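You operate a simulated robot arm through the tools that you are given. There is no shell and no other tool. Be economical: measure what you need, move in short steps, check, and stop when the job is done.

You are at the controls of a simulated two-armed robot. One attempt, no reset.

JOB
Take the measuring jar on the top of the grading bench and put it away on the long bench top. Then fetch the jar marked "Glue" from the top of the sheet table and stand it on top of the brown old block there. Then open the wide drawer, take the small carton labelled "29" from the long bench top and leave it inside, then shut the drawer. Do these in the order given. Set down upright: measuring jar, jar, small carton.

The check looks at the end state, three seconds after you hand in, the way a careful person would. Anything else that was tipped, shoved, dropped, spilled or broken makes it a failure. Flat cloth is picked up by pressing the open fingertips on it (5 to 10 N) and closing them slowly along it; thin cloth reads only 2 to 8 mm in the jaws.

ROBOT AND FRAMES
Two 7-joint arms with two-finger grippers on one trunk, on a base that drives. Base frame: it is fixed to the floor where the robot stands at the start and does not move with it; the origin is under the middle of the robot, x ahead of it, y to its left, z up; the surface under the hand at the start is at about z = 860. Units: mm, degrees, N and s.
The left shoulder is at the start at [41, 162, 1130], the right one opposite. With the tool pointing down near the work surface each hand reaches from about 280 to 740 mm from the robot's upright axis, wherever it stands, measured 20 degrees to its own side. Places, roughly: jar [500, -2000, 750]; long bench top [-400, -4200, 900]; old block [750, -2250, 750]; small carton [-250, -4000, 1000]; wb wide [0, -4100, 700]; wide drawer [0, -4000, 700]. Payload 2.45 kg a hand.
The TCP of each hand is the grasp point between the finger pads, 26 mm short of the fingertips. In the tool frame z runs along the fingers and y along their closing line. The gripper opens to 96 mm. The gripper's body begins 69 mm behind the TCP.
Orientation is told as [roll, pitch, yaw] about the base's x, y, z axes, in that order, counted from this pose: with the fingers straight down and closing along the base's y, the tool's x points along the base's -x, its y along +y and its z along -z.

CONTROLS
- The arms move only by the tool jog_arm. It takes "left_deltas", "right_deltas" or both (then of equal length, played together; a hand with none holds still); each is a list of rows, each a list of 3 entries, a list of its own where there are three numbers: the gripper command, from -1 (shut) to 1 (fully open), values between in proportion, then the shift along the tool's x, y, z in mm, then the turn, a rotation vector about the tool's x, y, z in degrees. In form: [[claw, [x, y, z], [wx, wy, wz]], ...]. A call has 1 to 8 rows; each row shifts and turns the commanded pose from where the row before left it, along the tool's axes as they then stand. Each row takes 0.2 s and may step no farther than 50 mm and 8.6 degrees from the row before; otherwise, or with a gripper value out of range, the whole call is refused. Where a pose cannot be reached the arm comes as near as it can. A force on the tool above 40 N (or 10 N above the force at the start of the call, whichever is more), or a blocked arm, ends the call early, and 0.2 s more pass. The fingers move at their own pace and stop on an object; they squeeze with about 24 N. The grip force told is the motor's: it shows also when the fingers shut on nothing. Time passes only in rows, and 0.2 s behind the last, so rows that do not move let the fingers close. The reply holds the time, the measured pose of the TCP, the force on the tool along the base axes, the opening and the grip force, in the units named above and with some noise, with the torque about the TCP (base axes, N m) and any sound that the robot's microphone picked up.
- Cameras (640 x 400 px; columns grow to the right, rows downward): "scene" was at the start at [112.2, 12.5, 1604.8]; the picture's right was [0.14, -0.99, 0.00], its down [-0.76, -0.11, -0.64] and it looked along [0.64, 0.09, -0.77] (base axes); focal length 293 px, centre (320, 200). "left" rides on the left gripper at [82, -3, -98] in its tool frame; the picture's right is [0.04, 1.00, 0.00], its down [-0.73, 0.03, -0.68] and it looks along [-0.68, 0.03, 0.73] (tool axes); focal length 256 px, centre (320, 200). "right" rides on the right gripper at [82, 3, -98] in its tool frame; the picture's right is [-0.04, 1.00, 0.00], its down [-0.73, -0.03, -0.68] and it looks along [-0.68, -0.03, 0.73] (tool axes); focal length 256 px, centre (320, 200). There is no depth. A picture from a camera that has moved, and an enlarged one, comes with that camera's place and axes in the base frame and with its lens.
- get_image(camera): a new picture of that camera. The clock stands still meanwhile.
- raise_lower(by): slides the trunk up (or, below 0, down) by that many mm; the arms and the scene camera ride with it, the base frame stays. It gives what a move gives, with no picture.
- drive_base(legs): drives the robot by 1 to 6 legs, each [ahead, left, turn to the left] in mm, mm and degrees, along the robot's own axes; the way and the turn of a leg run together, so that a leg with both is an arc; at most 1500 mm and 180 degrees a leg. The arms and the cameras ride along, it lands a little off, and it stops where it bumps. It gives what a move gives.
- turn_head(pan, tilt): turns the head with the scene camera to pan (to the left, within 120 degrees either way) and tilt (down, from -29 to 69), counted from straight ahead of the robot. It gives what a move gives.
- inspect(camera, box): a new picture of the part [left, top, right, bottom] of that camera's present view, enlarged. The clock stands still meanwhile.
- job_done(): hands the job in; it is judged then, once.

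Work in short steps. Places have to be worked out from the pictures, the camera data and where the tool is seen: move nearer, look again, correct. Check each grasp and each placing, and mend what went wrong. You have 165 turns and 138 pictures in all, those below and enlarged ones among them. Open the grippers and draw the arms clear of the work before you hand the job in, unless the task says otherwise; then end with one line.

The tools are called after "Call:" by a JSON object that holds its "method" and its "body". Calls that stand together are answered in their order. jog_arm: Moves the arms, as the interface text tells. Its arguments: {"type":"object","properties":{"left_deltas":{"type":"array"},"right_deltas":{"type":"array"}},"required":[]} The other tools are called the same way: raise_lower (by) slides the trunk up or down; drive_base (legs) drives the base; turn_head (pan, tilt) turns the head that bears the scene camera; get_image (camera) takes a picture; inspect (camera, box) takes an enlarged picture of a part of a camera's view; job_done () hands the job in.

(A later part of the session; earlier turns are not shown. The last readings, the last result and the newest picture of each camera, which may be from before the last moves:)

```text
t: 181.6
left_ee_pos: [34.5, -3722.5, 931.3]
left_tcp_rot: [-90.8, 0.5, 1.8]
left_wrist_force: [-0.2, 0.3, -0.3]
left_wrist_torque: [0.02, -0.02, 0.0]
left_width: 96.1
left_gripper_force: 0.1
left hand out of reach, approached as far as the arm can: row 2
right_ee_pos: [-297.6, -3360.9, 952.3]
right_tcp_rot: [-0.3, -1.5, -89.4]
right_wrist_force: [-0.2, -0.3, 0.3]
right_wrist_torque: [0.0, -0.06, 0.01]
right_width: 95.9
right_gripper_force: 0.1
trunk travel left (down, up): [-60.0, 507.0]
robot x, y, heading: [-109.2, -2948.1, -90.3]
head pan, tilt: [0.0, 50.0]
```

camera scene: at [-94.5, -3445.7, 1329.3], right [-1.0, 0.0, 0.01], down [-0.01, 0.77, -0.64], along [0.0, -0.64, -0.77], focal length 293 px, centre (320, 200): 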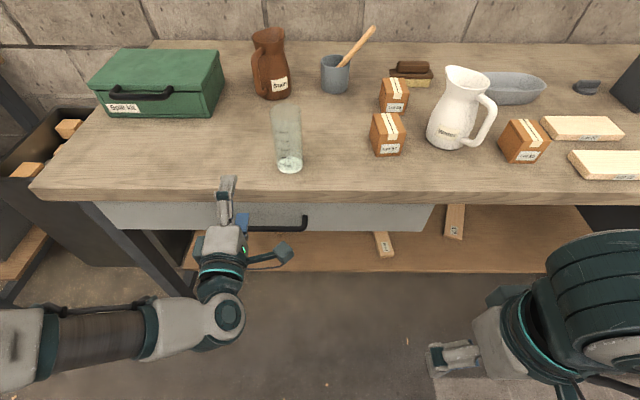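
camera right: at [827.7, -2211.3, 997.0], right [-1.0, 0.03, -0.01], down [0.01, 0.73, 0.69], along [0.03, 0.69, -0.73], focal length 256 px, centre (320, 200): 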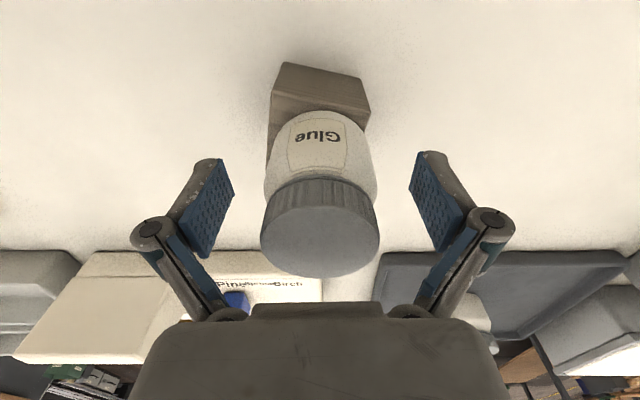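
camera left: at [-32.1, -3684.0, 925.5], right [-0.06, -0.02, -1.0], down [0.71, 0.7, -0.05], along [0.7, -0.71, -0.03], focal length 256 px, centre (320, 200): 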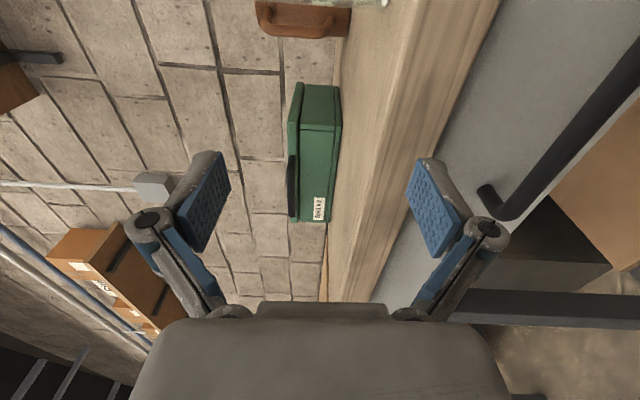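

Now at forward 774 reachable. Lower the hand to z≈808 at this standoff.

Call:
{"method": "jog_arm", "body": {"left_deltas": [[1, [3, 30, 0], [0, 0, 0]], [1, [3, 30, 0], [0, 0, 0]], [1, [3, 30, 0], [0, 0, 0]], [1, [3, 30, 0], [0, 0, 0]], [1, [0, 3, 0], [0, 0, 0]], [1, [0, 0, 0], [0, 0, 0]]]}}

Call:
{"method": "get_image", "body": {"camera": "left"}}

Call:
{"method": "get_image", "body": {"camera": "scene"}}

```text
t: 183.0
left_ee_pos: [-13.8, -3709.0, 858.1]
left_tcp_rot: [-90.8, 0.7, 1.8]
left_wrist_force: [-0.1, -0.2, 1.1]
left_wrist_torque: [0.02, 0.02, 0.02]
left_width: 96.1
left_gripper_force: 0.1
left hand out of reach, approached as far as the arm can: row 1, 2, 3, 4, 5
right_ee_pos: [-293.2, -3360.2, 950.7]
right_tcp_rot: [-0.7, -1.5, -89.4]
right_wrist_force: [-0.4, 0.1, -0.2]
right_wrist_torque: [0.0, 0.03, 0.0]
right_width: 96.0
right_gripper_force: 0.1
trunk travel left (down, up): [-60.0, 507.0]
robot x, y, heading: [-105.2, -2950.0, -90.3]
head pan, tilt: [0.0, 50.0]
```

```text
76 pictures are left
camera left: at [-98.7, -3613.4, 862.1], right [-0.05, -0.02, -1.0], down [0.71, 0.7, -0.05], along [0.7, -0.71, -0.03], focal length 256 px, centre (320, 200)
```

left: 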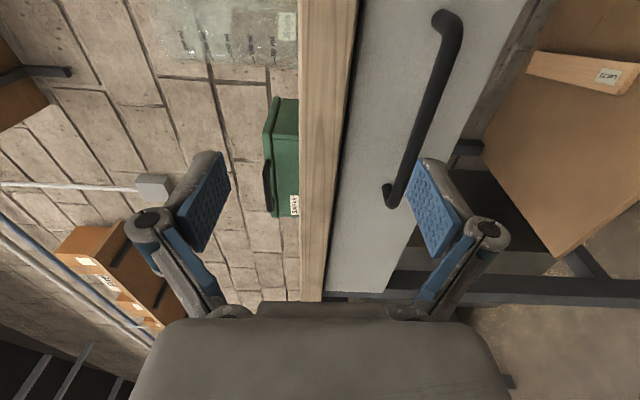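

```text
75 pictures are left
camera scene: at [-108.4, -3295.1, 1328.9], right [-1.0, 0.0, 0.0], down [0.0, 0.77, -0.64], along [0.0, -0.64, -0.77], focal length 293 px, centre (320, 200)
```

scene: 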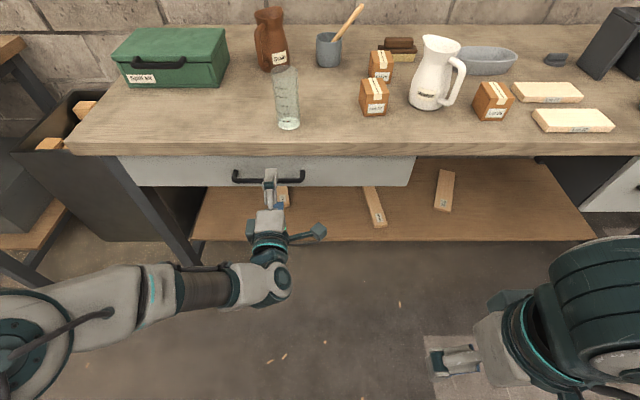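

Handle now triangulated: bar at y≈-3815, z≈783, x from -68 to 113. Farther standoff allowed lower reach, so back the robot another 110 mm and lower further.

Call:
{"method": "drive_base", "body": {"legs": [[-110, 0, 0]]}}

Call:
{"method": "jog_arm", "body": {"left_deltas": [[1, [0, 0, 40], [0, 0, 0]], [1, [0, 0, 40], [0, 0, 0]], [1, [-6, 20, 20], [0, 0, 0]], [1, [-10, 30, 0], [0, 0, 0]], [1, [-10, 20, 0], [0, 0, 0]], [1, [0, 0, 0], [0, 0, 0]]]}}

Call:
{"method": "get_image", "body": {"camera": "left"}}

```text
t: 184.2
left_ee_pos: [-13.9, -3597.0, 859.5]
left_tcp_rot: [-91.0, 0.7, 2.0]
left_wrist_force: [0.7, 0.7, 0.1]
left_wrist_torque: [0.06, 0.02, 0.04]
left_width: 96.2
left_gripper_force: 0.0
right_ee_pos: [-294.7, -3250.1, 950.1]
right_tcp_rot: [-0.5, -1.5, -89.2]
right_wrist_force: [-1.3, 0.7, -0.3]
right_wrist_torque: [0.02, -0.04, -0.03]
right_width: 95.7
right_gripper_force: 0.1
trunk travel left (down, up): [-60.0, 507.0]
robot x, y, heading: [-106.1, -2840.7, -89.8]
head pan, tilt: [0.0, 50.0]
```

```text
t: 185.6
left_ee_pos: [-24.5, -3700.6, 825.3]
left_tcp_rot: [-90.4, 0.7, 3.0]
left_wrist_force: [0.6, 0.0, 0.3]
left_wrist_torque: [0.0, 0.01, -0.01]
left_width: 96.1
left_gripper_force: 0.1
left hand out of reach, approached as far as the arm can: row 3, 4, 5
right_ee_pos: [-292.6, -3245.3, 953.8]
right_tcp_rot: [-0.7, -2.0, -89.2]
right_wrist_force: [0.1, 0.5, -0.3]
right_wrist_torque: [-0.01, 0.0, -0.02]
right_width: 95.9
right_gripper_force: 0.0
trunk travel left (down, up): [-60.0, 507.0]
robot x, y, heading: [-109.2, -2838.0, -90.2]
head pan, tilt: [0.0, 50.0]
```

```text
74 pictures are left
camera left: at [-112.4, -3605.8, 829.3], right [-0.05, -0.01, -1.0], down [0.7, 0.72, -0.04], along [0.71, -0.7, -0.03], focal length 256 px, centre (320, 200)
```

left: 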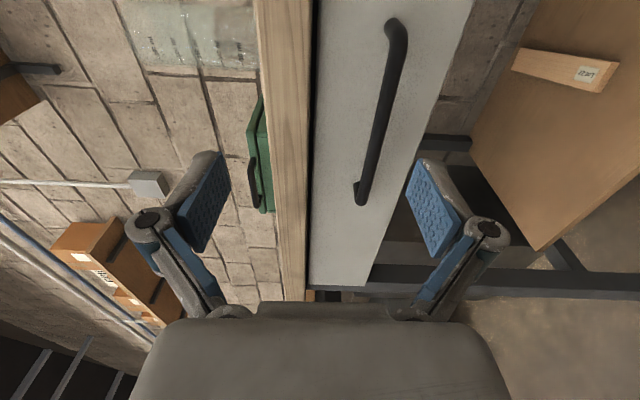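

Remaining vertical gap ≈45 mm. Lower the trunk 45 and then advance by driving, keeping the arm pose.

Call:
{"method": "raise_lower", "body": {"by": -45}}

Call:
{"method": "get_image", "body": {"camera": "left"}}

Call:
{"method": "get_image", "body": {"camera": "scene"}}

```text
t: 186.5
left_ee_pos: [-24.8, -3707.3, 705.0]
left_tcp_rot: [-84.6, 0.5, 3.1]
left_wrist_force: [-0.5, -0.8, 1.3]
left_wrist_torque: [0.07, -0.01, 0.0]
left_width: 95.9
left_gripper_force: 0.1
right_ee_pos: [-292.4, -3243.8, 911.4]
right_tcp_rot: [-0.6, -2.1, -89.1]
right_wrist_force: [-0.7, 0.8, 0.2]
right_wrist_torque: [-0.06, -0.02, 0.01]
right_width: 96.0
right_gripper_force: 0.1
trunk travel left (down, up): [-15.0, 552.0]
robot x, y, heading: [-109.8, -2845.3, -90.1]
head pan, tilt: [0.0, 50.0]
```

```text
73 pictures are left
camera left: at [-112.3, -3614.0, 718.8], right [-0.05, 0.09, -0.99], down [0.7, 0.72, 0.03], along [0.71, -0.69, -0.1], focal length 256 px, centre (320, 200)
```

left: 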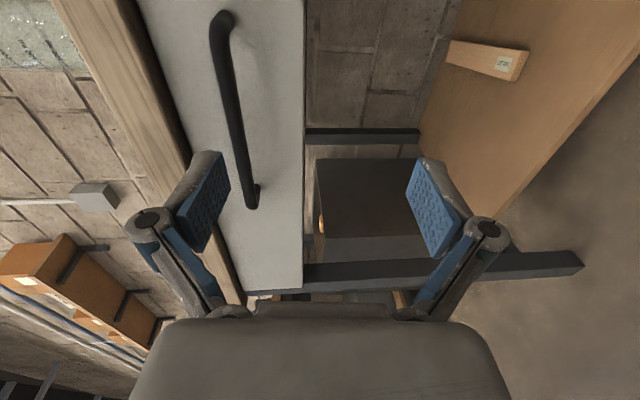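

```text
72 pictures are left
camera scene: at [-109.8, -3242.0, 1265.1], right [-1.0, 0.0, 0.0], down [0.0, 0.77, -0.64], along [0.0, -0.64, -0.77], focal length 293 px, centre (320, 200)
```

scene: 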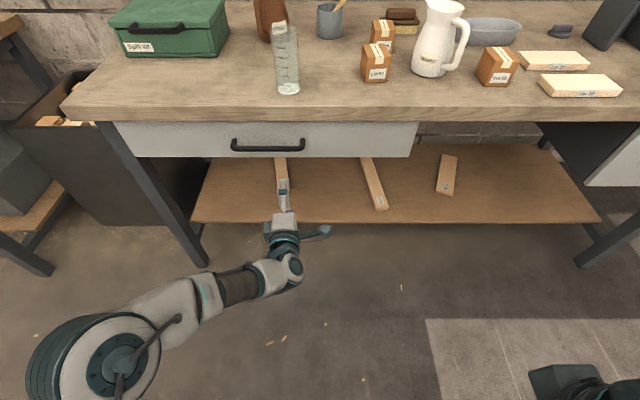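

The arm moved into a lower configuration (z=705). Triangulating the bar from both wrist views gives y≈-3828, z≈770. Raise the hand 65 mm and look.

Call:
{"method": "jog_arm", "body": {"left_deltas": [[1, [0, -20, 0], [0, 0, 0]], [1, [0, -20, 0], [0, 0, 0]], [1, [0, -15, 0], [0, 0, 0]], [1, [0, -10, 0], [0, 0, 0]], [1, [0, 0, 0], [0, 0, 0]]]}}

Call:
{"method": "get_image", "body": {"camera": "left"}}

```text
t: 187.7
left_ee_pos: [-24.5, -3713.8, 766.4]
left_tcp_rot: [-84.5, 0.4, 3.0]
left_wrist_force: [0.3, -0.1, 0.4]
left_wrist_torque: [-0.01, -0.01, 0.01]
left_width: 96.0
left_gripper_force: 0.1
right_ee_pos: [-293.4, -3245.4, 909.8]
right_tcp_rot: [-0.6, -1.9, -89.2]
right_wrist_force: [0.1, 0.2, 0.4]
right_wrist_torque: [-0.01, 0.01, -0.02]
right_width: 96.1
right_gripper_force: 0.0
trunk travel left (down, up): [-15.0, 552.0]
robot x, y, heading: [-110.2, -2842.0, -89.8]
head pan, tilt: [0.0, 50.0]
```

```text
71 pictures are left
camera left: at [-111.4, -3621.6, 779.6], right [-0.05, 0.09, -0.99], down [0.7, 0.72, 0.03], along [0.71, -0.69, -0.1], focal length 256 px, centre (320, 200)
```

left: 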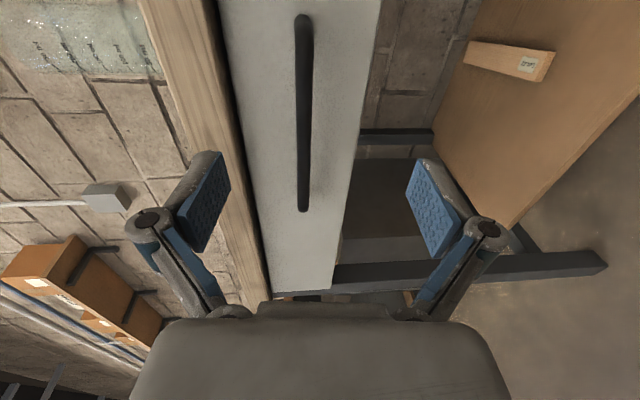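

Reachable and nearly level with the bar (z≈769). Shift 40 mm toward the bar centre and up 3, then drive ahead 85.

Call:
{"method": "jog_arm", "body": {"left_deltas": [[1, [-20, -2, 0], [0, 0, 0]], [1, [-20, -1, 0], [0, 0, 0]], [1, [0, 0, 0], [0, 0, 0]]]}}

Call:
{"method": "drive_base", "body": {"legs": [[75, 0, 0]]}}

Call:
{"method": "get_image", "body": {"camera": "left"}}

Call:
{"method": "get_image", "body": {"camera": "scene"}}

```text
t: 188.5
left_ee_pos: [15.3, -3713.7, 767.7]
left_tcp_rot: [-84.5, 0.4, 3.0]
left_wrist_force: [-0.1, -0.7, 0.6]
left_wrist_torque: [0.0, 0.02, 0.01]
left_width: 95.8
left_gripper_force: 0.1
right_ee_pos: [-292.6, -3246.4, 908.3]
right_tcp_rot: [-0.6, -1.8, -89.2]
right_wrist_force: [0.7, 0.3, -0.4]
right_wrist_torque: [-0.01, -0.01, 0.0]
right_width: 96.0
right_gripper_force: 0.1
trunk travel left (down, up): [-15.0, 552.0]
robot x, y, heading: [-108.4, -2841.4, -89.9]
head pan, tilt: [0.0, 50.0]
```

```text
t: 189.6
left_ee_pos: [15.9, -3790.2, 768.2]
left_tcp_rot: [-84.4, 0.4, 3.0]
left_wrist_force: [0.5, 0.0, -0.1]
left_wrist_torque: [-0.04, 0.0, 0.01]
left_width: 96.1
left_gripper_force: 0.1
right_ee_pos: [-293.1, -3322.9, 908.3]
right_tcp_rot: [-0.6, -1.6, -89.1]
right_wrist_force: [0.2, -0.4, -0.2]
right_wrist_torque: [0.04, -0.02, -0.01]
right_width: 96.3
right_gripper_force: 0.1
trunk travel left (down, up): [-15.0, 552.0]
robot x, y, heading: [-111.4, -2915.6, -90.1]
head pan, tilt: [0.0, 50.0]
```

```text
70 pictures are left
camera left: at [-71.1, -3696.6, 780.2], right [-0.05, 0.09, -0.99], down [0.7, 0.72, 0.03], along [0.72, -0.69, -0.1], focal length 256 px, centre (320, 200)
```

left: 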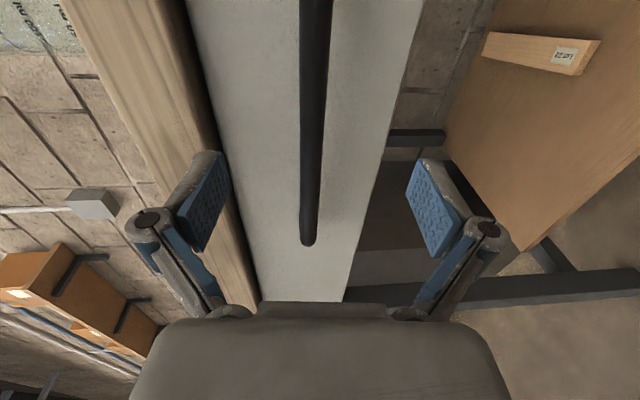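

```text
69 pictures are left
camera scene: at [-109.1, -3320.1, 1263.5], right [-1.0, 0.0, 0.0], down [0.0, 0.77, -0.64], along [0.0, -0.64, -0.77], focal length 293 px, centre (320, 200)
```

scene: 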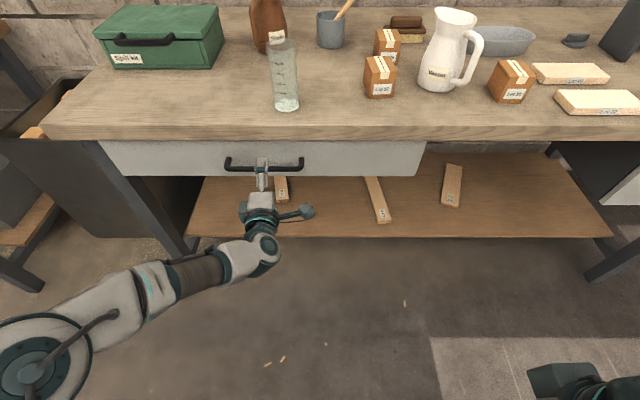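

Bar lies neatly between the pads, about 34 mm ahead of TCP. Advance 24 mm with the arm and close.

Call:
{"method": "jog_arm", "body": {"left_deltas": [[1, [0, -1, 12], [0, 0, 0]], [1, [0, -1, 12], [0, 0, 0]], [1, [0, 0, 0], [0, 0, 0]], [0, [0, 0, 0], [0, 0, 0]], [-1, [0, 0, 0], [0, 0, 0]], [-1, [0, 0, 0], [0, 0, 0]], [-1, [0, 0, 0], [0, 0, 0]]]}}

Call:
{"method": "get_image", "body": {"camera": "left"}}

```text
t: 191.2
left_ee_pos: [16.2, -3808.2, 769.7]
left_tcp_rot: [-84.6, 0.3, 2.9]
left_wrist_force: [-0.1, 9.7, -8.6]
left_wrist_torque: [0.19, -0.84, 0.22]
left_width: 13.2
left_gripper_force: 40.2
right_ee_pos: [-292.6, -3316.8, 911.3]
right_tcp_rot: [-0.6, -2.0, -89.2]
right_wrist_force: [-0.4, 0.6, -0.4]
right_wrist_torque: [0.01, -0.02, -0.03]
right_width: 95.8
right_gripper_force: 0.0
trunk travel left (down, up): [-15.0, 552.0]
robot x, y, heading: [-106.9, -2916.3, -90.1]
head pan, tilt: [0.0, 50.0]
```

```text
68 pictures are left
camera left: at [-70.2, -3715.2, 783.3], right [-0.05, 0.09, -0.99], down [0.7, 0.72, 0.03], along [0.71, -0.69, -0.1], focal length 256 px, centre (320, 200)
```

left: 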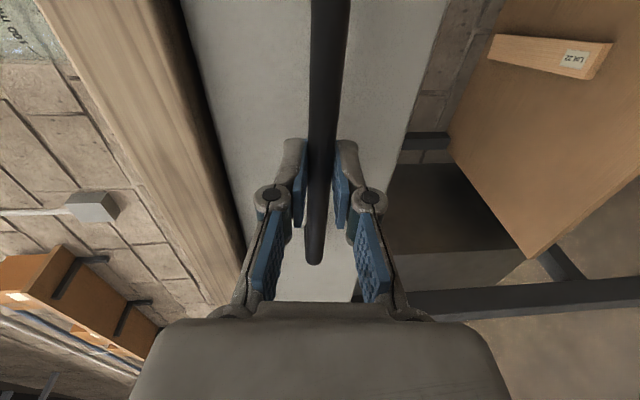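

Bar gripped (13 mm, 40 N). Pull the drawer by driving back, first 60 mm.

Call:
{"method": "drive_base", "body": {"legs": [[-60, 0, 0]]}}

Call:
{"method": "get_image", "body": {"camera": "scene"}}

```text
t: 192.1
left_ee_pos: [15.9, -3746.7, 770.2]
left_tcp_rot: [-84.6, 0.4, 3.0]
left_wrist_force: [0.2, 1.5, -14.3]
left_wrist_torque: [0.29, -0.75, 0.03]
left_width: 13.7
left_gripper_force: 39.4
right_ee_pos: [-291.7, -3255.1, 910.9]
right_tcp_rot: [-0.7, -2.0, -89.1]
right_wrist_force: [0.0, -0.7, 1.2]
right_wrist_torque: [0.02, -0.05, 0.0]
right_width: 96.3
right_gripper_force: 0.0
trunk travel left (down, up): [-15.0, 552.0]
robot x, y, heading: [-109.0, -2852.4, -89.9]
head pan, tilt: [0.0, 50.0]
```

```text
67 pictures are left
camera scene: at [-108.6, -3260.4, 1262.8], right [-1.0, 0.0, 0.0], down [0.0, 0.77, -0.64], along [0.0, -0.64, -0.77], focal length 293 px, centre (320, 200)
```

scene: 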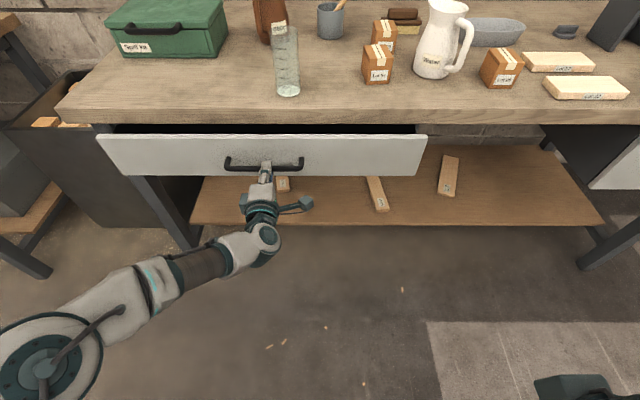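

The drawer slides out smoothly. Pull another 140 mm.

Call:
{"method": "drive_base", "body": {"legs": [[-140, 0, 0]]}}

Call:
{"method": "get_image", "body": {"camera": "scene"}}

```text
t: 193.5
left_ee_pos: [17.6, -3598.7, 770.8]
left_tcp_rot: [-84.5, 0.6, 2.9]
left_wrist_force: [13.9, 1.0, -31.5]
left_wrist_torque: [0.56, -0.74, -0.16]
left_width: 13.5
left_gripper_force: 40.6
right_ee_pos: [-290.5, -3103.8, 912.5]
right_tcp_rot: [-0.8, -2.4, -89.4]
right_wrist_force: [-0.6, 0.6, -0.6]
right_wrist_torque: [-0.05, -0.02, 0.03]
right_width: 96.1
right_gripper_force: 0.0
trunk travel left (down, up): [-15.0, 552.0]
robot x, y, heading: [-108.7, -2708.9, -90.1]
head pan, tilt: [0.0, 50.0]
```

```text
66 pictures are left
camera scene: at [-105.4, -3120.2, 1261.1], right [-1.0, 0.0, 0.0], down [0.0, 0.77, -0.63], along [0.0, -0.63, -0.77], focal length 293 px, centre (320, 200)
```

scene: 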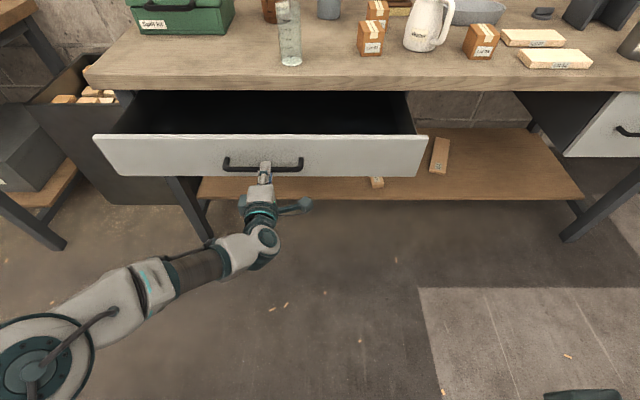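

Drawer is open about 210 mm. Release the bar, back away 110 mm, then raise the trunk back.

Call:
{"method": "jog_arm", "body": {"left_deltas": [[-0.6, [0, 0, 0], [0, 0, 0]], [0, [0, 0, 0], [0, 0, 0]], [1, [0, 0, 0], [0, 0, 0]], [1, [0, 0, 0], [0, 0, 0]], [1, [0, 0, 0], [0, 0, 0]]]}}

Call:
{"method": "drive_base", "body": {"legs": [[-130, 0, 0]]}}

Call:
{"method": "raise_lower", "body": {"by": 285}}

Call:
{"method": "get_image", "body": {"camera": "scene"}}

```text
t: 194.7
left_ee_pos: [14.0, -3588.7, 782.2]
left_tcp_rot: [-85.3, 0.3, 2.8]
left_wrist_force: [0.5, 0.3, 0.1]
left_wrist_torque: [0.01, -0.03, 0.01]
left_width: 96.1
left_gripper_force: 0.1
right_ee_pos: [-294.3, -3093.2, 919.4]
right_tcp_rot: [-0.6, -3.2, -89.4]
right_wrist_force: [0.0, 0.0, -0.3]
right_wrist_torque: [-0.02, 0.0, 0.0]
right_width: 96.2
right_gripper_force: 0.0
trunk travel left (down, up): [-15.0, 552.0]
robot x, y, heading: [-108.1, -2707.6, -90.1]
head pan, tilt: [0.0, 50.0]
```

```text
t: 196.0
left_ee_pos: [13.1, -3456.1, 782.9]
left_tcp_rot: [-85.5, 0.4, 2.7]
left_wrist_force: [-0.3, 0.6, 0.8]
left_wrist_torque: [0.0, 0.02, -0.01]
left_width: 95.9
left_gripper_force: 0.1
right_ee_pos: [-294.4, -2959.8, 918.8]
right_tcp_rot: [-0.7, -3.2, -89.6]
right_wrist_force: [0.0, 0.5, 0.1]
right_wrist_torque: [-0.04, 0.03, -0.04]
right_width: 96.2
right_gripper_force: 0.0
trunk travel left (down, up): [-15.0, 552.0]
robot x, y, heading: [-113.4, -2574.9, -90.6]
head pan, tilt: [0.0, 50.0]
```

```text
t: 198.8
left_ee_pos: [11.7, -3454.0, 1072.4]
left_tcp_rot: [-85.6, 0.3, 2.7]
left_wrist_force: [0.1, -0.8, 0.4]
left_wrist_torque: [-0.03, 0.01, -0.01]
left_width: 95.8
left_gripper_force: 0.1
right_ee_pos: [-296.6, -2956.1, 1205.5]
right_tcp_rot: [-0.7, -3.5, -89.5]
right_wrist_force: [0.2, 0.0, -0.4]
right_wrist_torque: [0.0, 0.02, 0.05]
right_width: 96.0
right_gripper_force: 0.0
trunk travel left (down, up): [-300.0, 267.0]
robot x, y, heading: [-109.5, -2577.8, -90.4]
head pan, tilt: [0.0, 50.0]
```

```text
65 pictures are left
camera scene: at [-110.1, -2691.1, 1604.4], right [-1.0, 0.0, 0.0], down [0.0, 0.77, -0.64], along [0.0, -0.64, -0.77], focal length 293 px, centre (320, 200)
```

scene: 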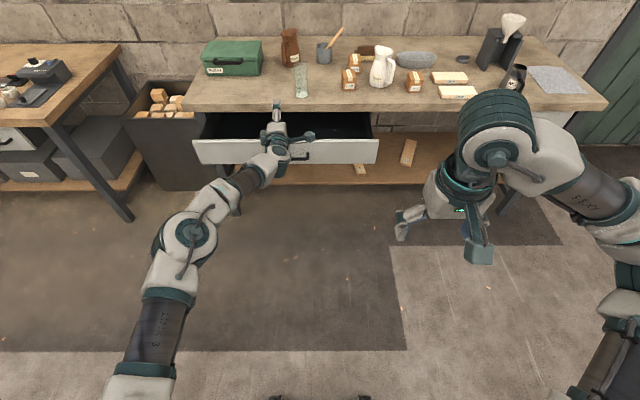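

Retract the left hand while rotating it back to pointing down.

Call:
{"method": "jog_arm", "body": {"left_deltas": [[1, [0, 0, -45], [0, 0, 0]], [1, [0, 0, -45], [0, 0, 0]], [1, [0, 0, -45], [-4.95, 4.95, 4.95]], [1, [0, 0, -45], [-4.95, 4.95, 4.95]], [1, [0, 0, -45], [-4.95, 4.95, 4.95]], [1, [0, 0, -40], [-4.95, 4.95, 4.95]], [1, [0, 0, -40], [-4.95, 4.95, 4.95]], [1, [0, 0, -30], [-4.95, 4.95, 4.95]]]}}

Call:
{"method": "jog_arm", "body": {"left_deltas": [[1, [0, 0, 0], [-4.95, 4.95, 4.95]], [1, [0, 0, 0], [-4.95, 4.95, 4.95]], [1, [0, 0, 0], [-4.95, 4.95, 4.95]], [1, [0, 0, 0], [-4.95, 4.95, 4.95]], [1, [0, 0, 0], [-4.95, 4.95, 4.95]], [1, [0, 0, 0], [-4.95, 4.95, 4.95]], [1, [0, 0, 0], [-4.95, 4.95, 4.95]], [1, [0, 0, 0], [-4.95, 4.95, 4.95]]]}}

```text
t: 200.7
left_ee_pos: [36.7, -3136.6, 1144.7]
left_tcp_rot: [-49.1, -16.0, -35.9]
left_wrist_force: [0.7, -0.4, 0.6]
left_wrist_torque: [-0.01, 0.02, 0.01]
left_width: 96.0
left_gripper_force: 0.0
right_ee_pos: [-294.6, -2955.3, 1206.7]
right_tcp_rot: [-0.7, -3.6, -89.5]
right_wrist_force: [0.3, 0.3, -0.1]
right_wrist_torque: [-0.04, 0.02, 0.02]
right_width: 95.7
right_gripper_force: 0.1
trunk travel left (down, up): [-300.0, 267.0]
robot x, y, heading: [-109.8, -2579.5, -90.1]
head pan, tilt: [0.0, 50.0]
```

```text
t: 202.4
left_ee_pos: [35.2, -3137.3, 1150.7]
left_tcp_rot: [-0.4, 4.4, -87.4]
left_wrist_force: [0.1, 1.0, 0.0]
left_wrist_torque: [-0.01, -0.03, 0.02]
left_width: 95.9
left_gripper_force: 0.0
right_ee_pos: [-296.0, -2954.8, 1207.3]
right_tcp_rot: [-0.7, -3.6, -89.5]
right_wrist_force: [-0.3, 0.2, 0.3]
right_wrist_torque: [0.01, 0.02, -0.03]
right_width: 96.2
right_gripper_force: 0.1
trunk travel left (down, up): [-300.0, 267.0]
robot x, y, heading: [-107.6, -2579.4, -90.4]
head pan, tilt: [0.0, 50.0]
```

Tuck the left hand and level both hands, then drive ahead to y≈-3390.

Call:
{"method": "jog_arm", "body": {"left_deltas": [[1, [30, 15, -15], [0, -2.2, 0]], [1, [40, 15, -15], [0, -2.2, 0]], [1, [40, 15, -15], [0, 0, 0]], [1, [40, 15, -15], [0, 0, 0]], [1, [0, 0, 0], [0, 0, 0]]], "right_deltas": [[1, [0, 0, 0], [0, 1.8, 0]], [1, [0, 0, 0], [0, 1.7, 0]], [1, [0, 0, 0], [0, 0, 0]], [1, [0, 0, 0], [0, 0, 0]], [1, [0, 0, 0], [0, 0, 0]]]}}

Call:
{"method": "drive_base", "body": {"legs": [[600, 0, 0]]}}

Call:
{"method": "turn_head", "body": {"pan": 0, "tilt": 52}}

Call:
{"method": "get_image", "body": {"camera": "scene"}}

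```text
t: 203.7
left_ee_pos: [90.5, -2985.9, 1213.2]
left_tcp_rot: [-0.4, -0.1, -87.2]
left_wrist_force: [0.3, -0.3, -0.4]
left_wrist_torque: [0.02, -0.05, -0.02]
left_width: 96.0
left_gripper_force: 0.0
right_ee_pos: [-294.1, -2955.5, 1205.7]
right_tcp_rot: [-0.6, -0.1, -89.6]
right_wrist_force: [-0.3, -0.9, 0.2]
right_wrist_torque: [0.01, -0.06, 0.01]
right_width: 96.0
right_gripper_force: 0.0
trunk travel left (down, up): [-300.0, 267.0]
robot x, y, heading: [-108.2, -2576.1, -90.1]
head pan, tilt: [0.0, 50.0]
```

```text
t: 207.1
left_ee_pos: [77.3, -3598.8, 1212.8]
left_tcp_rot: [-0.4, -0.1, -88.2]
left_wrist_force: [-0.4, 0.0, 1.1]
left_wrist_torque: [0.01, 0.0, 0.02]
left_width: 95.9
left_gripper_force: 0.0
right_ee_pos: [-307.2, -3562.1, 1204.8]
right_tcp_rot: [-0.6, -0.1, -90.5]
right_wrist_force: [-0.2, -0.7, 0.0]
right_wrist_torque: [-0.01, 0.0, -0.02]
right_width: 96.0
right_gripper_force: 0.0
trunk travel left (down, up): [-300.0, 267.0]
robot x, y, heading: [-117.7, -3188.6, -91.0]
head pan, tilt: [0.0, 50.0]
```

```text
t: 207.7
left_ee_pos: [77.6, -3595.8, 1215.1]
left_tcp_rot: [-0.4, -0.2, -88.2]
left_wrist_force: [-0.2, 0.2, 0.0]
left_wrist_torque: [0.03, 0.02, 0.02]
left_width: 96.0
left_gripper_force: 0.0
right_ee_pos: [-307.4, -3559.6, 1206.9]
right_tcp_rot: [-0.7, -0.2, -90.4]
right_wrist_force: [0.2, 0.3, -0.1]
right_wrist_torque: [0.01, 0.03, 0.0]
right_width: 95.9
right_gripper_force: 0.0
trunk travel left (down, up): [-300.0, 267.0]
robot x, y, heading: [-117.3, -3188.5, -91.0]
head pan, tilt: [0.0, 52.0]
```

```text
64 pictures are left
camera scene: at [-117.5, -3297.2, 1601.9], right [-1.0, 0.02, 0.0], down [0.02, 0.79, -0.61], along [-0.01, -0.61, -0.79], focal length 293 px, centre (320, 200)
```

scene: 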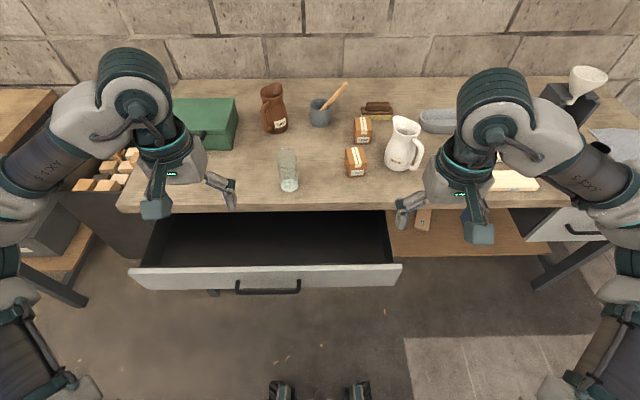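

Drawer is open and empty. Lot 29 is near [-290, -4105]. Drive ahead 205 so the right hand can reach it (handle stays ~220 mm ahead of my axis).

Call:
{"method": "drive_base", "body": {"legs": [[150, 0, 1]]}}

Call:
{"method": "drive_base", "body": {"legs": [[52, 0, 0]]}}

Call:
{"method": "jog_arm", "body": {"right_deltas": [[1, [-45, 0, 0], [0, 0, 0]], [1, [-45, 0, 0], [0, 0, 0]], [1, [-45, 0, 0], [0, 0, 0]], [1, [-45, 0, 0], [0, 0, 0]], [1, [-45, 0, 0], [0, 0, 0]], [1, [0, 0, 0], [0, 0, 0]]]}}

Call:
{"method": "get_image", "body": {"camera": "right"}}

Call:
{"method": "get_image", "body": {"camera": "scene"}}

```text
t: 209.1
left_ee_pos: [84.0, -3739.6, 1214.2]
left_tcp_rot: [-0.5, -0.3, -87.2]
left_wrist_force: [-0.6, 0.4, -0.1]
left_wrist_torque: [-0.02, -0.02, 0.01]
left_width: 95.8
left_gripper_force: 0.0
right_ee_pos: [-302.1, -3708.6, 1207.7]
right_tcp_rot: [-0.7, -0.4, -89.4]
right_wrist_force: [-0.6, -0.3, 0.4]
right_wrist_torque: [0.02, 0.02, 0.04]
right_width: 96.0
right_gripper_force: 0.1
trunk travel left (down, up): [-300.0, 267.0]
robot x, y, heading: [-119.0, -3335.9, -90.1]
head pan, tilt: [0.0, 52.0]
```

```text
t: 210.0
left_ee_pos: [81.5, -3786.2, 1218.5]
left_tcp_rot: [-0.5, -0.6, -87.2]
left_wrist_force: [0.0, -0.6, -0.7]
left_wrist_torque: [0.06, 0.0, -0.01]
left_width: 96.2
left_gripper_force: 0.0
right_ee_pos: [-303.0, -3756.7, 1210.3]
right_tcp_rot: [-0.7, -0.7, -89.5]
right_wrist_force: [0.9, 0.0, -0.1]
right_wrist_torque: [0.02, 0.01, -0.01]
right_width: 96.2
right_gripper_force: 0.1
trunk travel left (down, up): [-300.0, 267.0]
robot x, y, heading: [-117.1, -3390.6, -90.4]
head pan, tilt: [0.0, 52.0]
```

```text
t: 211.4
left_ee_pos: [84.2, -3787.7, 1217.0]
left_tcp_rot: [-0.5, -0.4, -87.2]
left_wrist_force: [-1.3, -0.2, -0.2]
left_wrist_torque: [-0.04, 0.0, -0.01]
left_width: 95.7
left_gripper_force: 0.0
right_ee_pos: [-295.5, -3984.6, 1208.8]
right_tcp_rot: [-0.8, -0.6, -89.2]
right_wrist_force: [0.3, 0.1, 0.4]
right_wrist_torque: [-0.04, 0.01, -0.03]
right_width: 96.0
right_gripper_force: 0.0
trunk travel left (down, up): [-300.0, 267.0]
robot x, y, heading: [-114.6, -3388.8, -90.3]
head pan, tilt: [0.0, 52.0]
```

```text
63 pictures are left
camera right: at [-292.6, -3900.4, 1306.1], right [1.0, -0.03, -0.01], down [-0.01, -0.73, 0.69], along [-0.03, -0.69, -0.73], focal length 256 px, centre (320, 200)
```

right: 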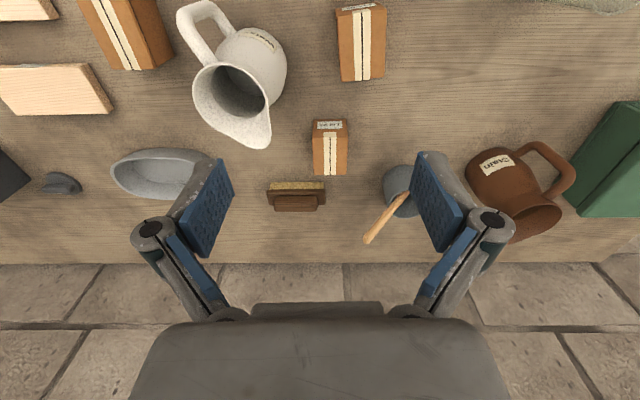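

```text
62 pictures are left
camera scene: at [-115.1, -3499.1, 1602.0], right [-1.0, 0.0, 0.0], down [0.0, 0.79, -0.61], along [0.0, -0.61, -0.79], focal length 293 px, centre (320, 200)
```

scene: 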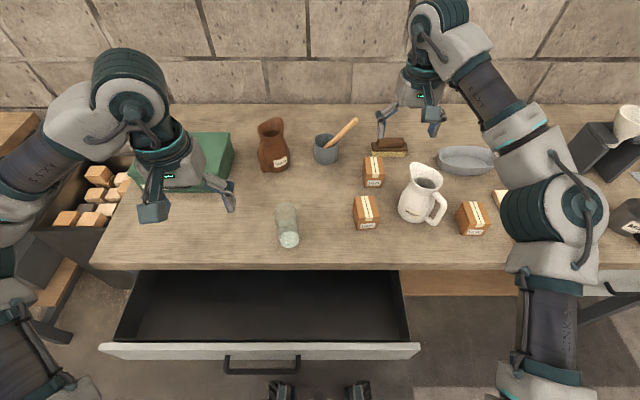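

Zoom on Lot 29 in the wrist camera to measure its size and place.

Call:
{"method": "inspect", "body": {"camera": "right", "box": [270, 90, 390, 210]}}

```text
3.33 times, centred on (330, 150) of right
camera zoom: at [-292.6, -3900.4, 1306.1], right [1.0, -0.03, -0.01], down [-0.01, -0.73, 0.69], along [-0.03, -0.69, -0.73], focal length 853 px, centre (287, 367)
```

zoom: 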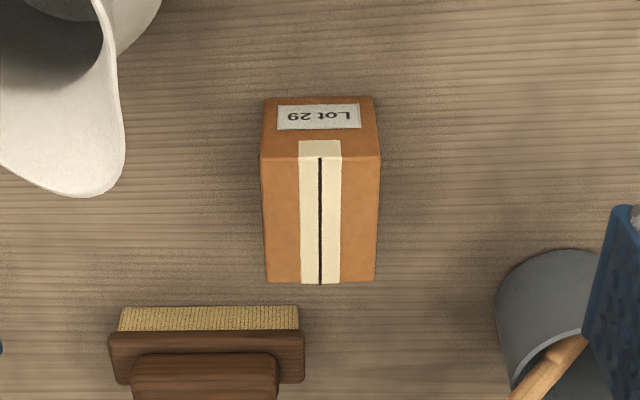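

Carton: x -316…-260, y -4104…-4178, z 886…947. Move the right hand over its front part (y≈-4132) and down to z≈1010, watching reach.

Call:
{"method": "jog_arm", "body": {"right_deltas": [[1, [-35, 4, 30], [0, 0, 0]], [1, [-35, 3, 30], [0, 0, 0]], [1, [-35, 0, 30], [0, 0, 0]], [1, [-35, 0, 30], [0, 0, 0]], [1, [-8, 0, 40], [0, 0, 0]], [1, [0, 0, 38], [0, 0, 0]], [1, [0, 0, 0], [0, 0, 0]]]}}

Call:
{"method": "get_image", "body": {"camera": "right"}}

```text
t: 213.0
left_ee_pos: [85.7, -3786.5, 1216.5]
left_tcp_rot: [-0.5, -0.6, -87.2]
left_wrist_force: [0.5, 0.5, -0.6]
left_wrist_torque: [0.02, 0.01, 0.0]
left_width: 96.0
left_gripper_force: 0.0
right_ee_pos: [-293.3, -4067.5, 1033.8]
right_tcp_rot: [-0.8, -0.8, -89.4]
right_wrist_force: [-0.2, -0.6, 1.0]
right_wrist_torque: [-0.03, 0.0, -0.03]
right_width: 96.0
right_gripper_force: 0.1
right hand out of reach, approached as far as the arm can: row 2, 3, 4
trunk travel left (down, up): [-300.0, 267.0]
robot x, y, heading: [-112.3, -3389.5, -90.3]
head pan, tilt: [0.0, 52.0]
```

```text
60 pictures are left
camera right: at [-290.0, -3984.0, 1131.4], right [1.0, -0.03, -0.01], down [-0.01, -0.73, 0.69], along [-0.03, -0.69, -0.73], focal length 256 px, centre (320, 200)
```

right: 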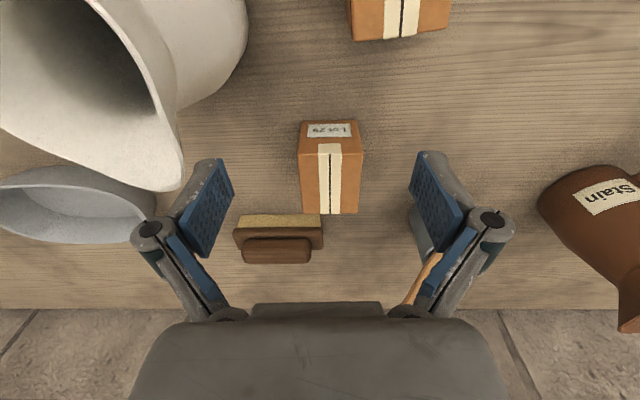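

Now at y=-4067. Lower heights reach farther, so try another 60 mm ahead with a slight descent.

Call:
{"method": "jog_arm", "body": {"right_deltas": [[1, [-15, 2, 10], [0, 0, 0]], [1, [-15, 2, 5], [0, 0, 0]], [1, [-15, 1, 5], [0, 0, 0]], [1, [-15, 0, 5], [0, 0, 0]], [1, [0, 0, 0], [0, 0, 0]]]}}

```text
t: 214.2
left_ee_pos: [84.6, -3787.8, 1216.9]
left_tcp_rot: [-0.6, -0.4, -87.2]
left_wrist_force: [-0.1, 0.2, 0.5]
left_wrist_torque: [-0.01, 0.0, -0.01]
left_width: 96.0
left_gripper_force: 0.1
right_ee_pos: [-297.0, -4086.7, 1015.3]
right_tcp_rot: [-0.7, -0.4, -89.4]
right_wrist_force: [-0.7, -0.6, 0.3]
right_wrist_torque: [-0.01, -0.04, -0.03]
right_width: 95.6
right_gripper_force: 0.1
right hand out of reach, approached as far as the arm can: row 2, 3, 4
trunk travel left (down, up): [-300.0, 267.0]
robot x, y, heading: [-118.4, -3387.7, -90.4]
head pan, tilt: [0.0, 52.0]
```

Short by ~45 mm. Check clearance between my body and the open drawer before moving closer.

Call:
{"method": "turn_head", "body": {"pan": 0, "tilt": 69}}

Call:
{"method": "get_image", "body": {"camera": "scene"}}

```text
t: 215.0
left_ee_pos: [83.8, -3789.0, 1216.6]
left_tcp_rot: [-0.5, -0.5, -87.2]
left_wrist_force: [-0.6, 0.2, -0.2]
left_wrist_torque: [-0.02, -0.03, 0.01]
left_width: 96.0
left_gripper_force: 0.0
right_ee_pos: [-297.4, -4087.0, 1015.3]
right_tcp_rot: [-0.6, -0.4, -89.3]
right_wrist_force: [-0.1, -0.3, 0.3]
right_wrist_torque: [-0.03, 0.01, 0.01]
right_width: 96.0
right_gripper_force: 0.1
trunk travel left (down, up): [-300.0, 267.0]
robot x, y, heading: [-117.8, -3391.7, -90.2]
head pan, tilt: [0.0, 68.8]
```

```text
59 pictures are left
camera scene: at [-115.7, -3480.9, 1582.7], right [-1.0, 0.0, 0.0], down [0.0, 0.93, -0.36], along [0.0, -0.36, -0.93], focal length 293 px, centre (320, 200)
```

scene: 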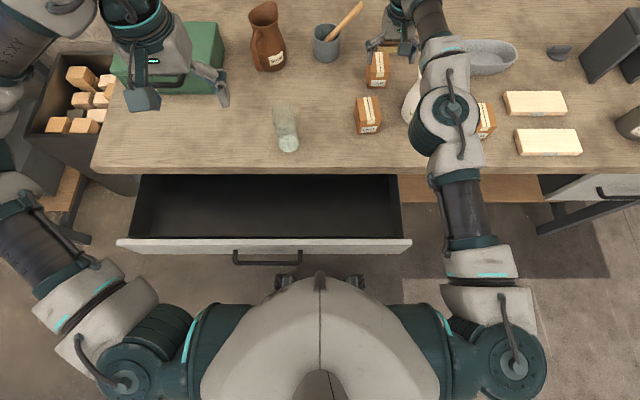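

The chest has enough clearance. Narrow the gripper to ~80 mm, shift +9 in x away from the jug's spout, and drive ahead 50.

Call:
{"method": "jog_arm", "body": {"right_deltas": [[0.7, [0, 5, 0], [0, 0, 0]], [0.7, [0, 4, 0], [0, 0, 0]], [0.7, [0, 0, 0], [0, 0, 0]]]}}

Call:
{"method": "drive_base", "body": {"legs": [[48, 0, 0]]}}

Call:
{"method": "get_image", "body": {"camera": "right"}}

Call:
{"method": "get_image", "body": {"camera": "scene"}}

```text
t: 215.8
left_ee_pos: [84.2, -3789.4, 1215.9]
left_tcp_rot: [-0.4, -0.5, -87.2]
left_wrist_force: [0.6, 0.6, 0.6]
left_wrist_torque: [0.0, -0.01, -0.05]
left_width: 96.1
left_gripper_force: 0.1
right_ee_pos: [-288.4, -4084.8, 1016.9]
right_tcp_rot: [-0.7, -0.6, -89.4]
right_wrist_force: [-0.1, -0.6, 0.5]
right_wrist_torque: [0.01, 0.01, -0.01]
right_width: 81.6
right_gripper_force: 0.0
trunk travel left (down, up): [-300.0, 267.0]
robot x, y, heading: [-119.8, -3389.9, -90.1]
head pan, tilt: [0.0, 68.8]
```

```text
t: 216.7
left_ee_pos: [82.7, -3831.4, 1219.0]
left_tcp_rot: [-0.6, -0.8, -87.2]
left_wrist_force: [-0.4, 0.7, -0.1]
left_wrist_torque: [0.01, -0.03, -0.03]
left_width: 95.7
left_gripper_force: 0.0
right_ee_pos: [-288.1, -4128.2, 1018.6]
right_tcp_rot: [-0.7, -0.7, -89.4]
right_wrist_force: [0.2, 0.2, 0.0]
right_wrist_torque: [-0.02, 0.0, 0.0]
right_width: 81.6
right_gripper_force: 0.0
trunk travel left (down, up): [-300.0, 267.0]
robot x, y, heading: [-116.4, -3435.6, -90.3]
head pan, tilt: [0.0, 68.8]
```

```text
58 pictures are left
camera right: at [-284.1, -4043.9, 1116.3], right [1.0, -0.03, -0.01], down [-0.01, -0.72, 0.69], along [-0.03, -0.69, -0.72], focal length 256 px, centre (320, 200)
```

right: 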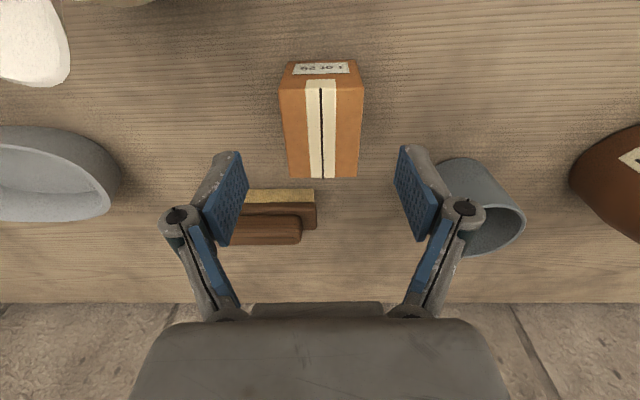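

```text
57 pictures are left
camera scene: at [-115.5, -3520.9, 1583.3], right [-1.0, 0.0, 0.0], down [0.0, 0.93, -0.36], along [0.0, -0.36, -0.93], focal length 293 px, centre (320, 200)
```

scene: 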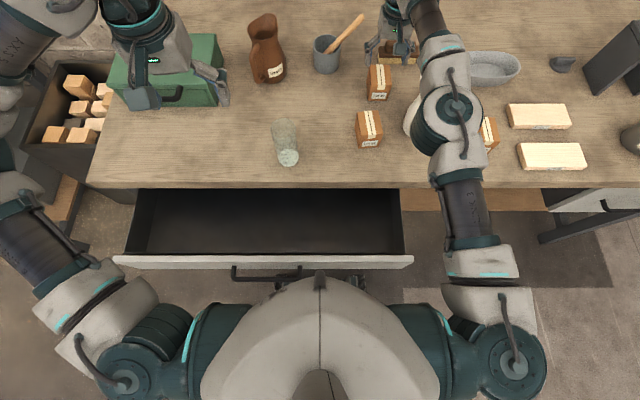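

Carton is centred between fingers (x≈-287). Descend to TCP z≈921 and check.

Call:
{"method": "jog_arm", "body": {"right_deltas": [[0.7, [-2, 1, 30], [0, 0, 0]], [0.7, [-2, 0, 30], [0, 0, 0]], [0.7, [0, 0, 25], [0, 0, 0]], [0.7, [0, 0, 12], [0, 0, 0]], [0.7, [0, 0, 0], [0, 0, 0]]]}}

Call:
{"method": "get_image", "body": {"camera": "right"}}

```text
t: 217.9
left_ee_pos: [84.8, -3831.9, 1218.1]
left_tcp_rot: [-0.5, -0.7, -87.1]
left_wrist_force: [0.3, 0.3, -0.7]
left_wrist_torque: [0.0, -0.02, -0.04]
left_width: 95.8
left_gripper_force: 0.1
right_ee_pos: [-289.4, -4133.9, 919.5]
right_tcp_rot: [-0.7, -0.8, -89.4]
right_wrist_force: [-0.5, -0.2, 0.5]
right_wrist_torque: [0.0, 0.01, 0.0]
right_width: 81.7
right_gripper_force: 0.0
trunk travel left (down, up): [-300.0, 267.0]
robot x, y, heading: [-118.0, -3433.3, -90.3]
head pan, tilt: [0.0, 68.8]
```

```text
56 pictures are left
camera right: at [-285.3, -4051.3, 1017.2], right [1.0, -0.03, -0.01], down [-0.01, -0.73, 0.69], along [-0.03, -0.69, -0.73], focal length 256 px, centre (320, 200)
```

right: 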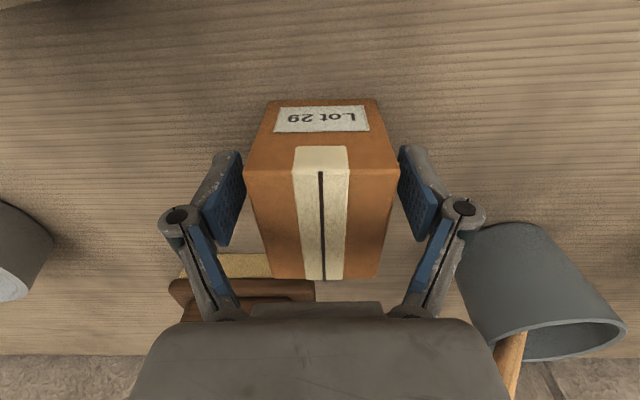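

Well centred. Close on the carton and lift.

Call:
{"method": "jog_arm", "body": {"right_deltas": [[0.4, [0, 0, 0], [0, 0, 0]], [0.15, [0, 0, 0], [0, 0, 0]], [-1, [0, 0, 0], [0, 0, 0]], [-1, [0, 0, 0], [0, 0, 0]], [-1, [0, 0, 0], [0, 0, 0]]]}}

Call:
{"method": "jog_arm", "body": {"right_deltas": [[-1, [0, 0, -10], [0, 0, 0]], [-1, [0, 0, -35], [0, 0, 0]], [-1, [0, 0, -45], [0, 0, 0]], [-1, [0, 0, -45], [0, 0, 0]], [-1, [0, 0, 0], [0, 0, 0]]]}}

Call:
{"method": "get_image", "body": {"camera": "right"}}

```text
t: 219.1
left_ee_pos: [84.0, -3832.1, 1217.8]
left_tcp_rot: [-0.5, -0.8, -87.2]
left_wrist_force: [0.3, -0.3, 0.4]
left_wrist_torque: [-0.01, -0.03, 0.01]
left_width: 96.2
left_gripper_force: 0.1
right_ee_pos: [-289.8, -4135.0, 921.4]
right_tcp_rot: [-0.8, -0.6, -89.4]
right_wrist_force: [3.2, -0.6, 2.5]
right_wrist_torque: [-0.02, -0.21, -0.01]
right_width: 57.8
right_gripper_force: 24.0
trunk travel left (down, up): [-300.0, 267.0]
robot x, y, heading: [-118.4, -3437.3, -90.1]
head pan, tilt: [0.0, 68.8]
```

```text
t: 220.3
left_ee_pos: [80.0, -3833.1, 1218.7]
left_tcp_rot: [-0.4, -0.7, -87.2]
left_wrist_force: [-0.5, -0.3, 0.4]
left_wrist_torque: [-0.01, -0.02, 0.01]
left_width: 96.0
left_gripper_force: 0.0
right_ee_pos: [-288.2, -4122.7, 1035.4]
right_tcp_rot: [-0.5, -0.5, -89.5]
right_wrist_force: [-1.3, -0.1, -3.2]
right_wrist_torque: [0.0, -0.04, -0.01]
right_width: 57.5
right_gripper_force: 24.1
right hand out of reach, approached as far as the arm can: row 4
trunk travel left (down, up): [-300.0, 267.0]
robot x, y, heading: [-120.9, -3433.9, -90.1]
head pan, tilt: [0.0, 68.8]
```

```text
55 pictures are left
camera right: at [-285.0, -4038.8, 1131.2], right [1.0, -0.03, -0.01], down [-0.02, -0.73, 0.69], along [-0.03, -0.69, -0.73], focal length 256 px, centre (320, 200)
```

right: 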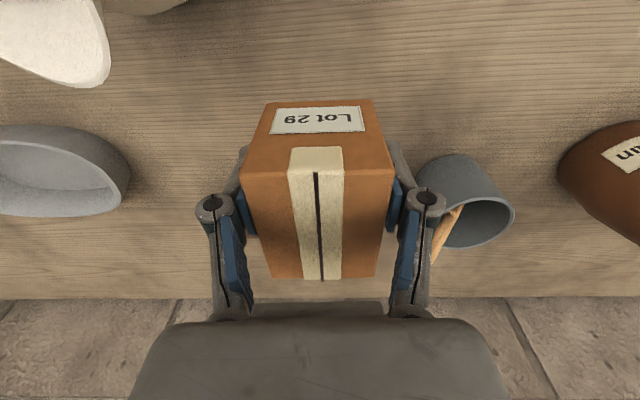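

Carton held. Retract upward and toward me, drifting +x away from the jug, then look.

Call:
{"method": "jog_arm", "body": {"right_deltas": [[-1, [15, 10, -30], [0, 0, 0]], [-1, [30, 10, -25], [0, 0, 0]], [-1, [35, 10, -20], [0, 0, 0]], [-1, [40, 10, 0], [0, 0, 0]], [-1, [40, 10, 0], [0, 0, 0]], [-1, [40, 10, 0], [0, 0, 0]], [-1, [40, 10, 0], [0, 0, 0]], [-1, [0, 0, 0], [0, 0, 0]]]}}

Call:
{"method": "drive_base", "body": {"legs": [[-130, 0, 0]]}}

Call:
{"method": "turn_head", "body": {"pan": 0, "tilt": 60}}

Call:
{"method": "get_image", "body": {"camera": "scene"}}

```text
t: 222.1
left_ee_pos: [83.9, -3831.9, 1217.9]
left_tcp_rot: [-0.5, -0.7, -87.2]
left_wrist_force: [-0.3, 0.8, 0.3]
left_wrist_torque: [-0.01, -0.01, 0.01]
left_width: 95.9
left_gripper_force: 0.1
right_ee_pos: [-218.1, -3878.8, 1110.0]
right_tcp_rot: [-0.8, -0.7, -89.4]
right_wrist_force: [-0.1, -0.2, -2.7]
right_wrist_torque: [0.02, 0.0, 0.0]
right_width: 57.9
right_gripper_force: 24.2
trunk travel left (down, up): [-300.0, 267.0]
robot x, y, heading: [-118.0, -3437.3, -90.3]
head pan, tilt: [0.0, 68.8]
```

```text
t: 223.4
left_ee_pos: [80.9, -3704.3, 1217.9]
left_tcp_rot: [-0.5, -0.6, -87.6]
left_wrist_force: [0.2, 0.7, 0.6]
left_wrist_torque: [-0.01, -0.04, 0.0]
left_width: 96.0
left_gripper_force: 0.1
right_ee_pos: [-220.7, -3746.7, 1109.2]
right_tcp_rot: [-0.7, -0.7, -89.7]
right_wrist_force: [0.2, -0.6, -3.3]
right_wrist_torque: [0.04, 0.01, -0.03]
right_width: 57.7
right_gripper_force: 24.0
trunk travel left (down, up): [-300.0, 267.0]
robot x, y, heading: [-114.3, -3303.7, -90.6]
head pan, tilt: [0.0, 68.8]
```

```text
t: 224.1
left_ee_pos: [80.9, -3697.9, 1221.0]
left_tcp_rot: [-0.5, -1.0, -87.7]
left_wrist_force: [-0.1, -0.3, 1.0]
left_wrist_torque: [0.01, 0.01, 0.02]
left_width: 96.0
left_gripper_force: 0.1
right_ee_pos: [-220.5, -3741.8, 1112.5]
right_tcp_rot: [-0.7, -0.9, -89.9]
right_wrist_force: [0.5, 0.7, -2.1]
right_wrist_torque: [0.05, 0.0, -0.02]
right_width: 57.8
right_gripper_force: 23.9
trunk travel left (down, up): [-300.0, 267.0]
robot x, y, heading: [-117.1, -3307.8, -90.6]
head pan, tilt: [0.0, 60.0]
```

```text
54 pictures are left
camera scene: at [-116.6, -3406.6, 1592.1], right [-1.0, 0.01, 0.0], down [0.01, 0.87, -0.5], along [-0.01, -0.5, -0.87], focal length 293 px, centre (320, 200)
```

scene: 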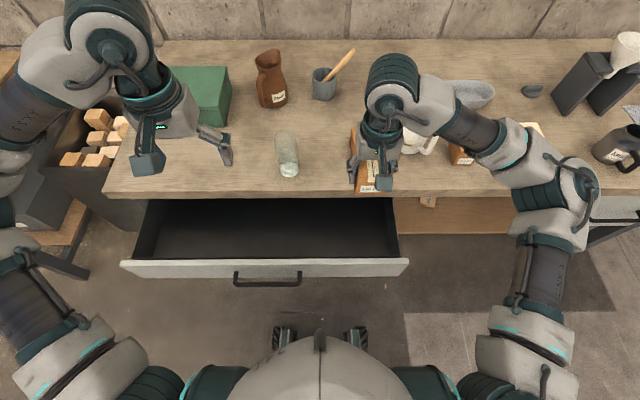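

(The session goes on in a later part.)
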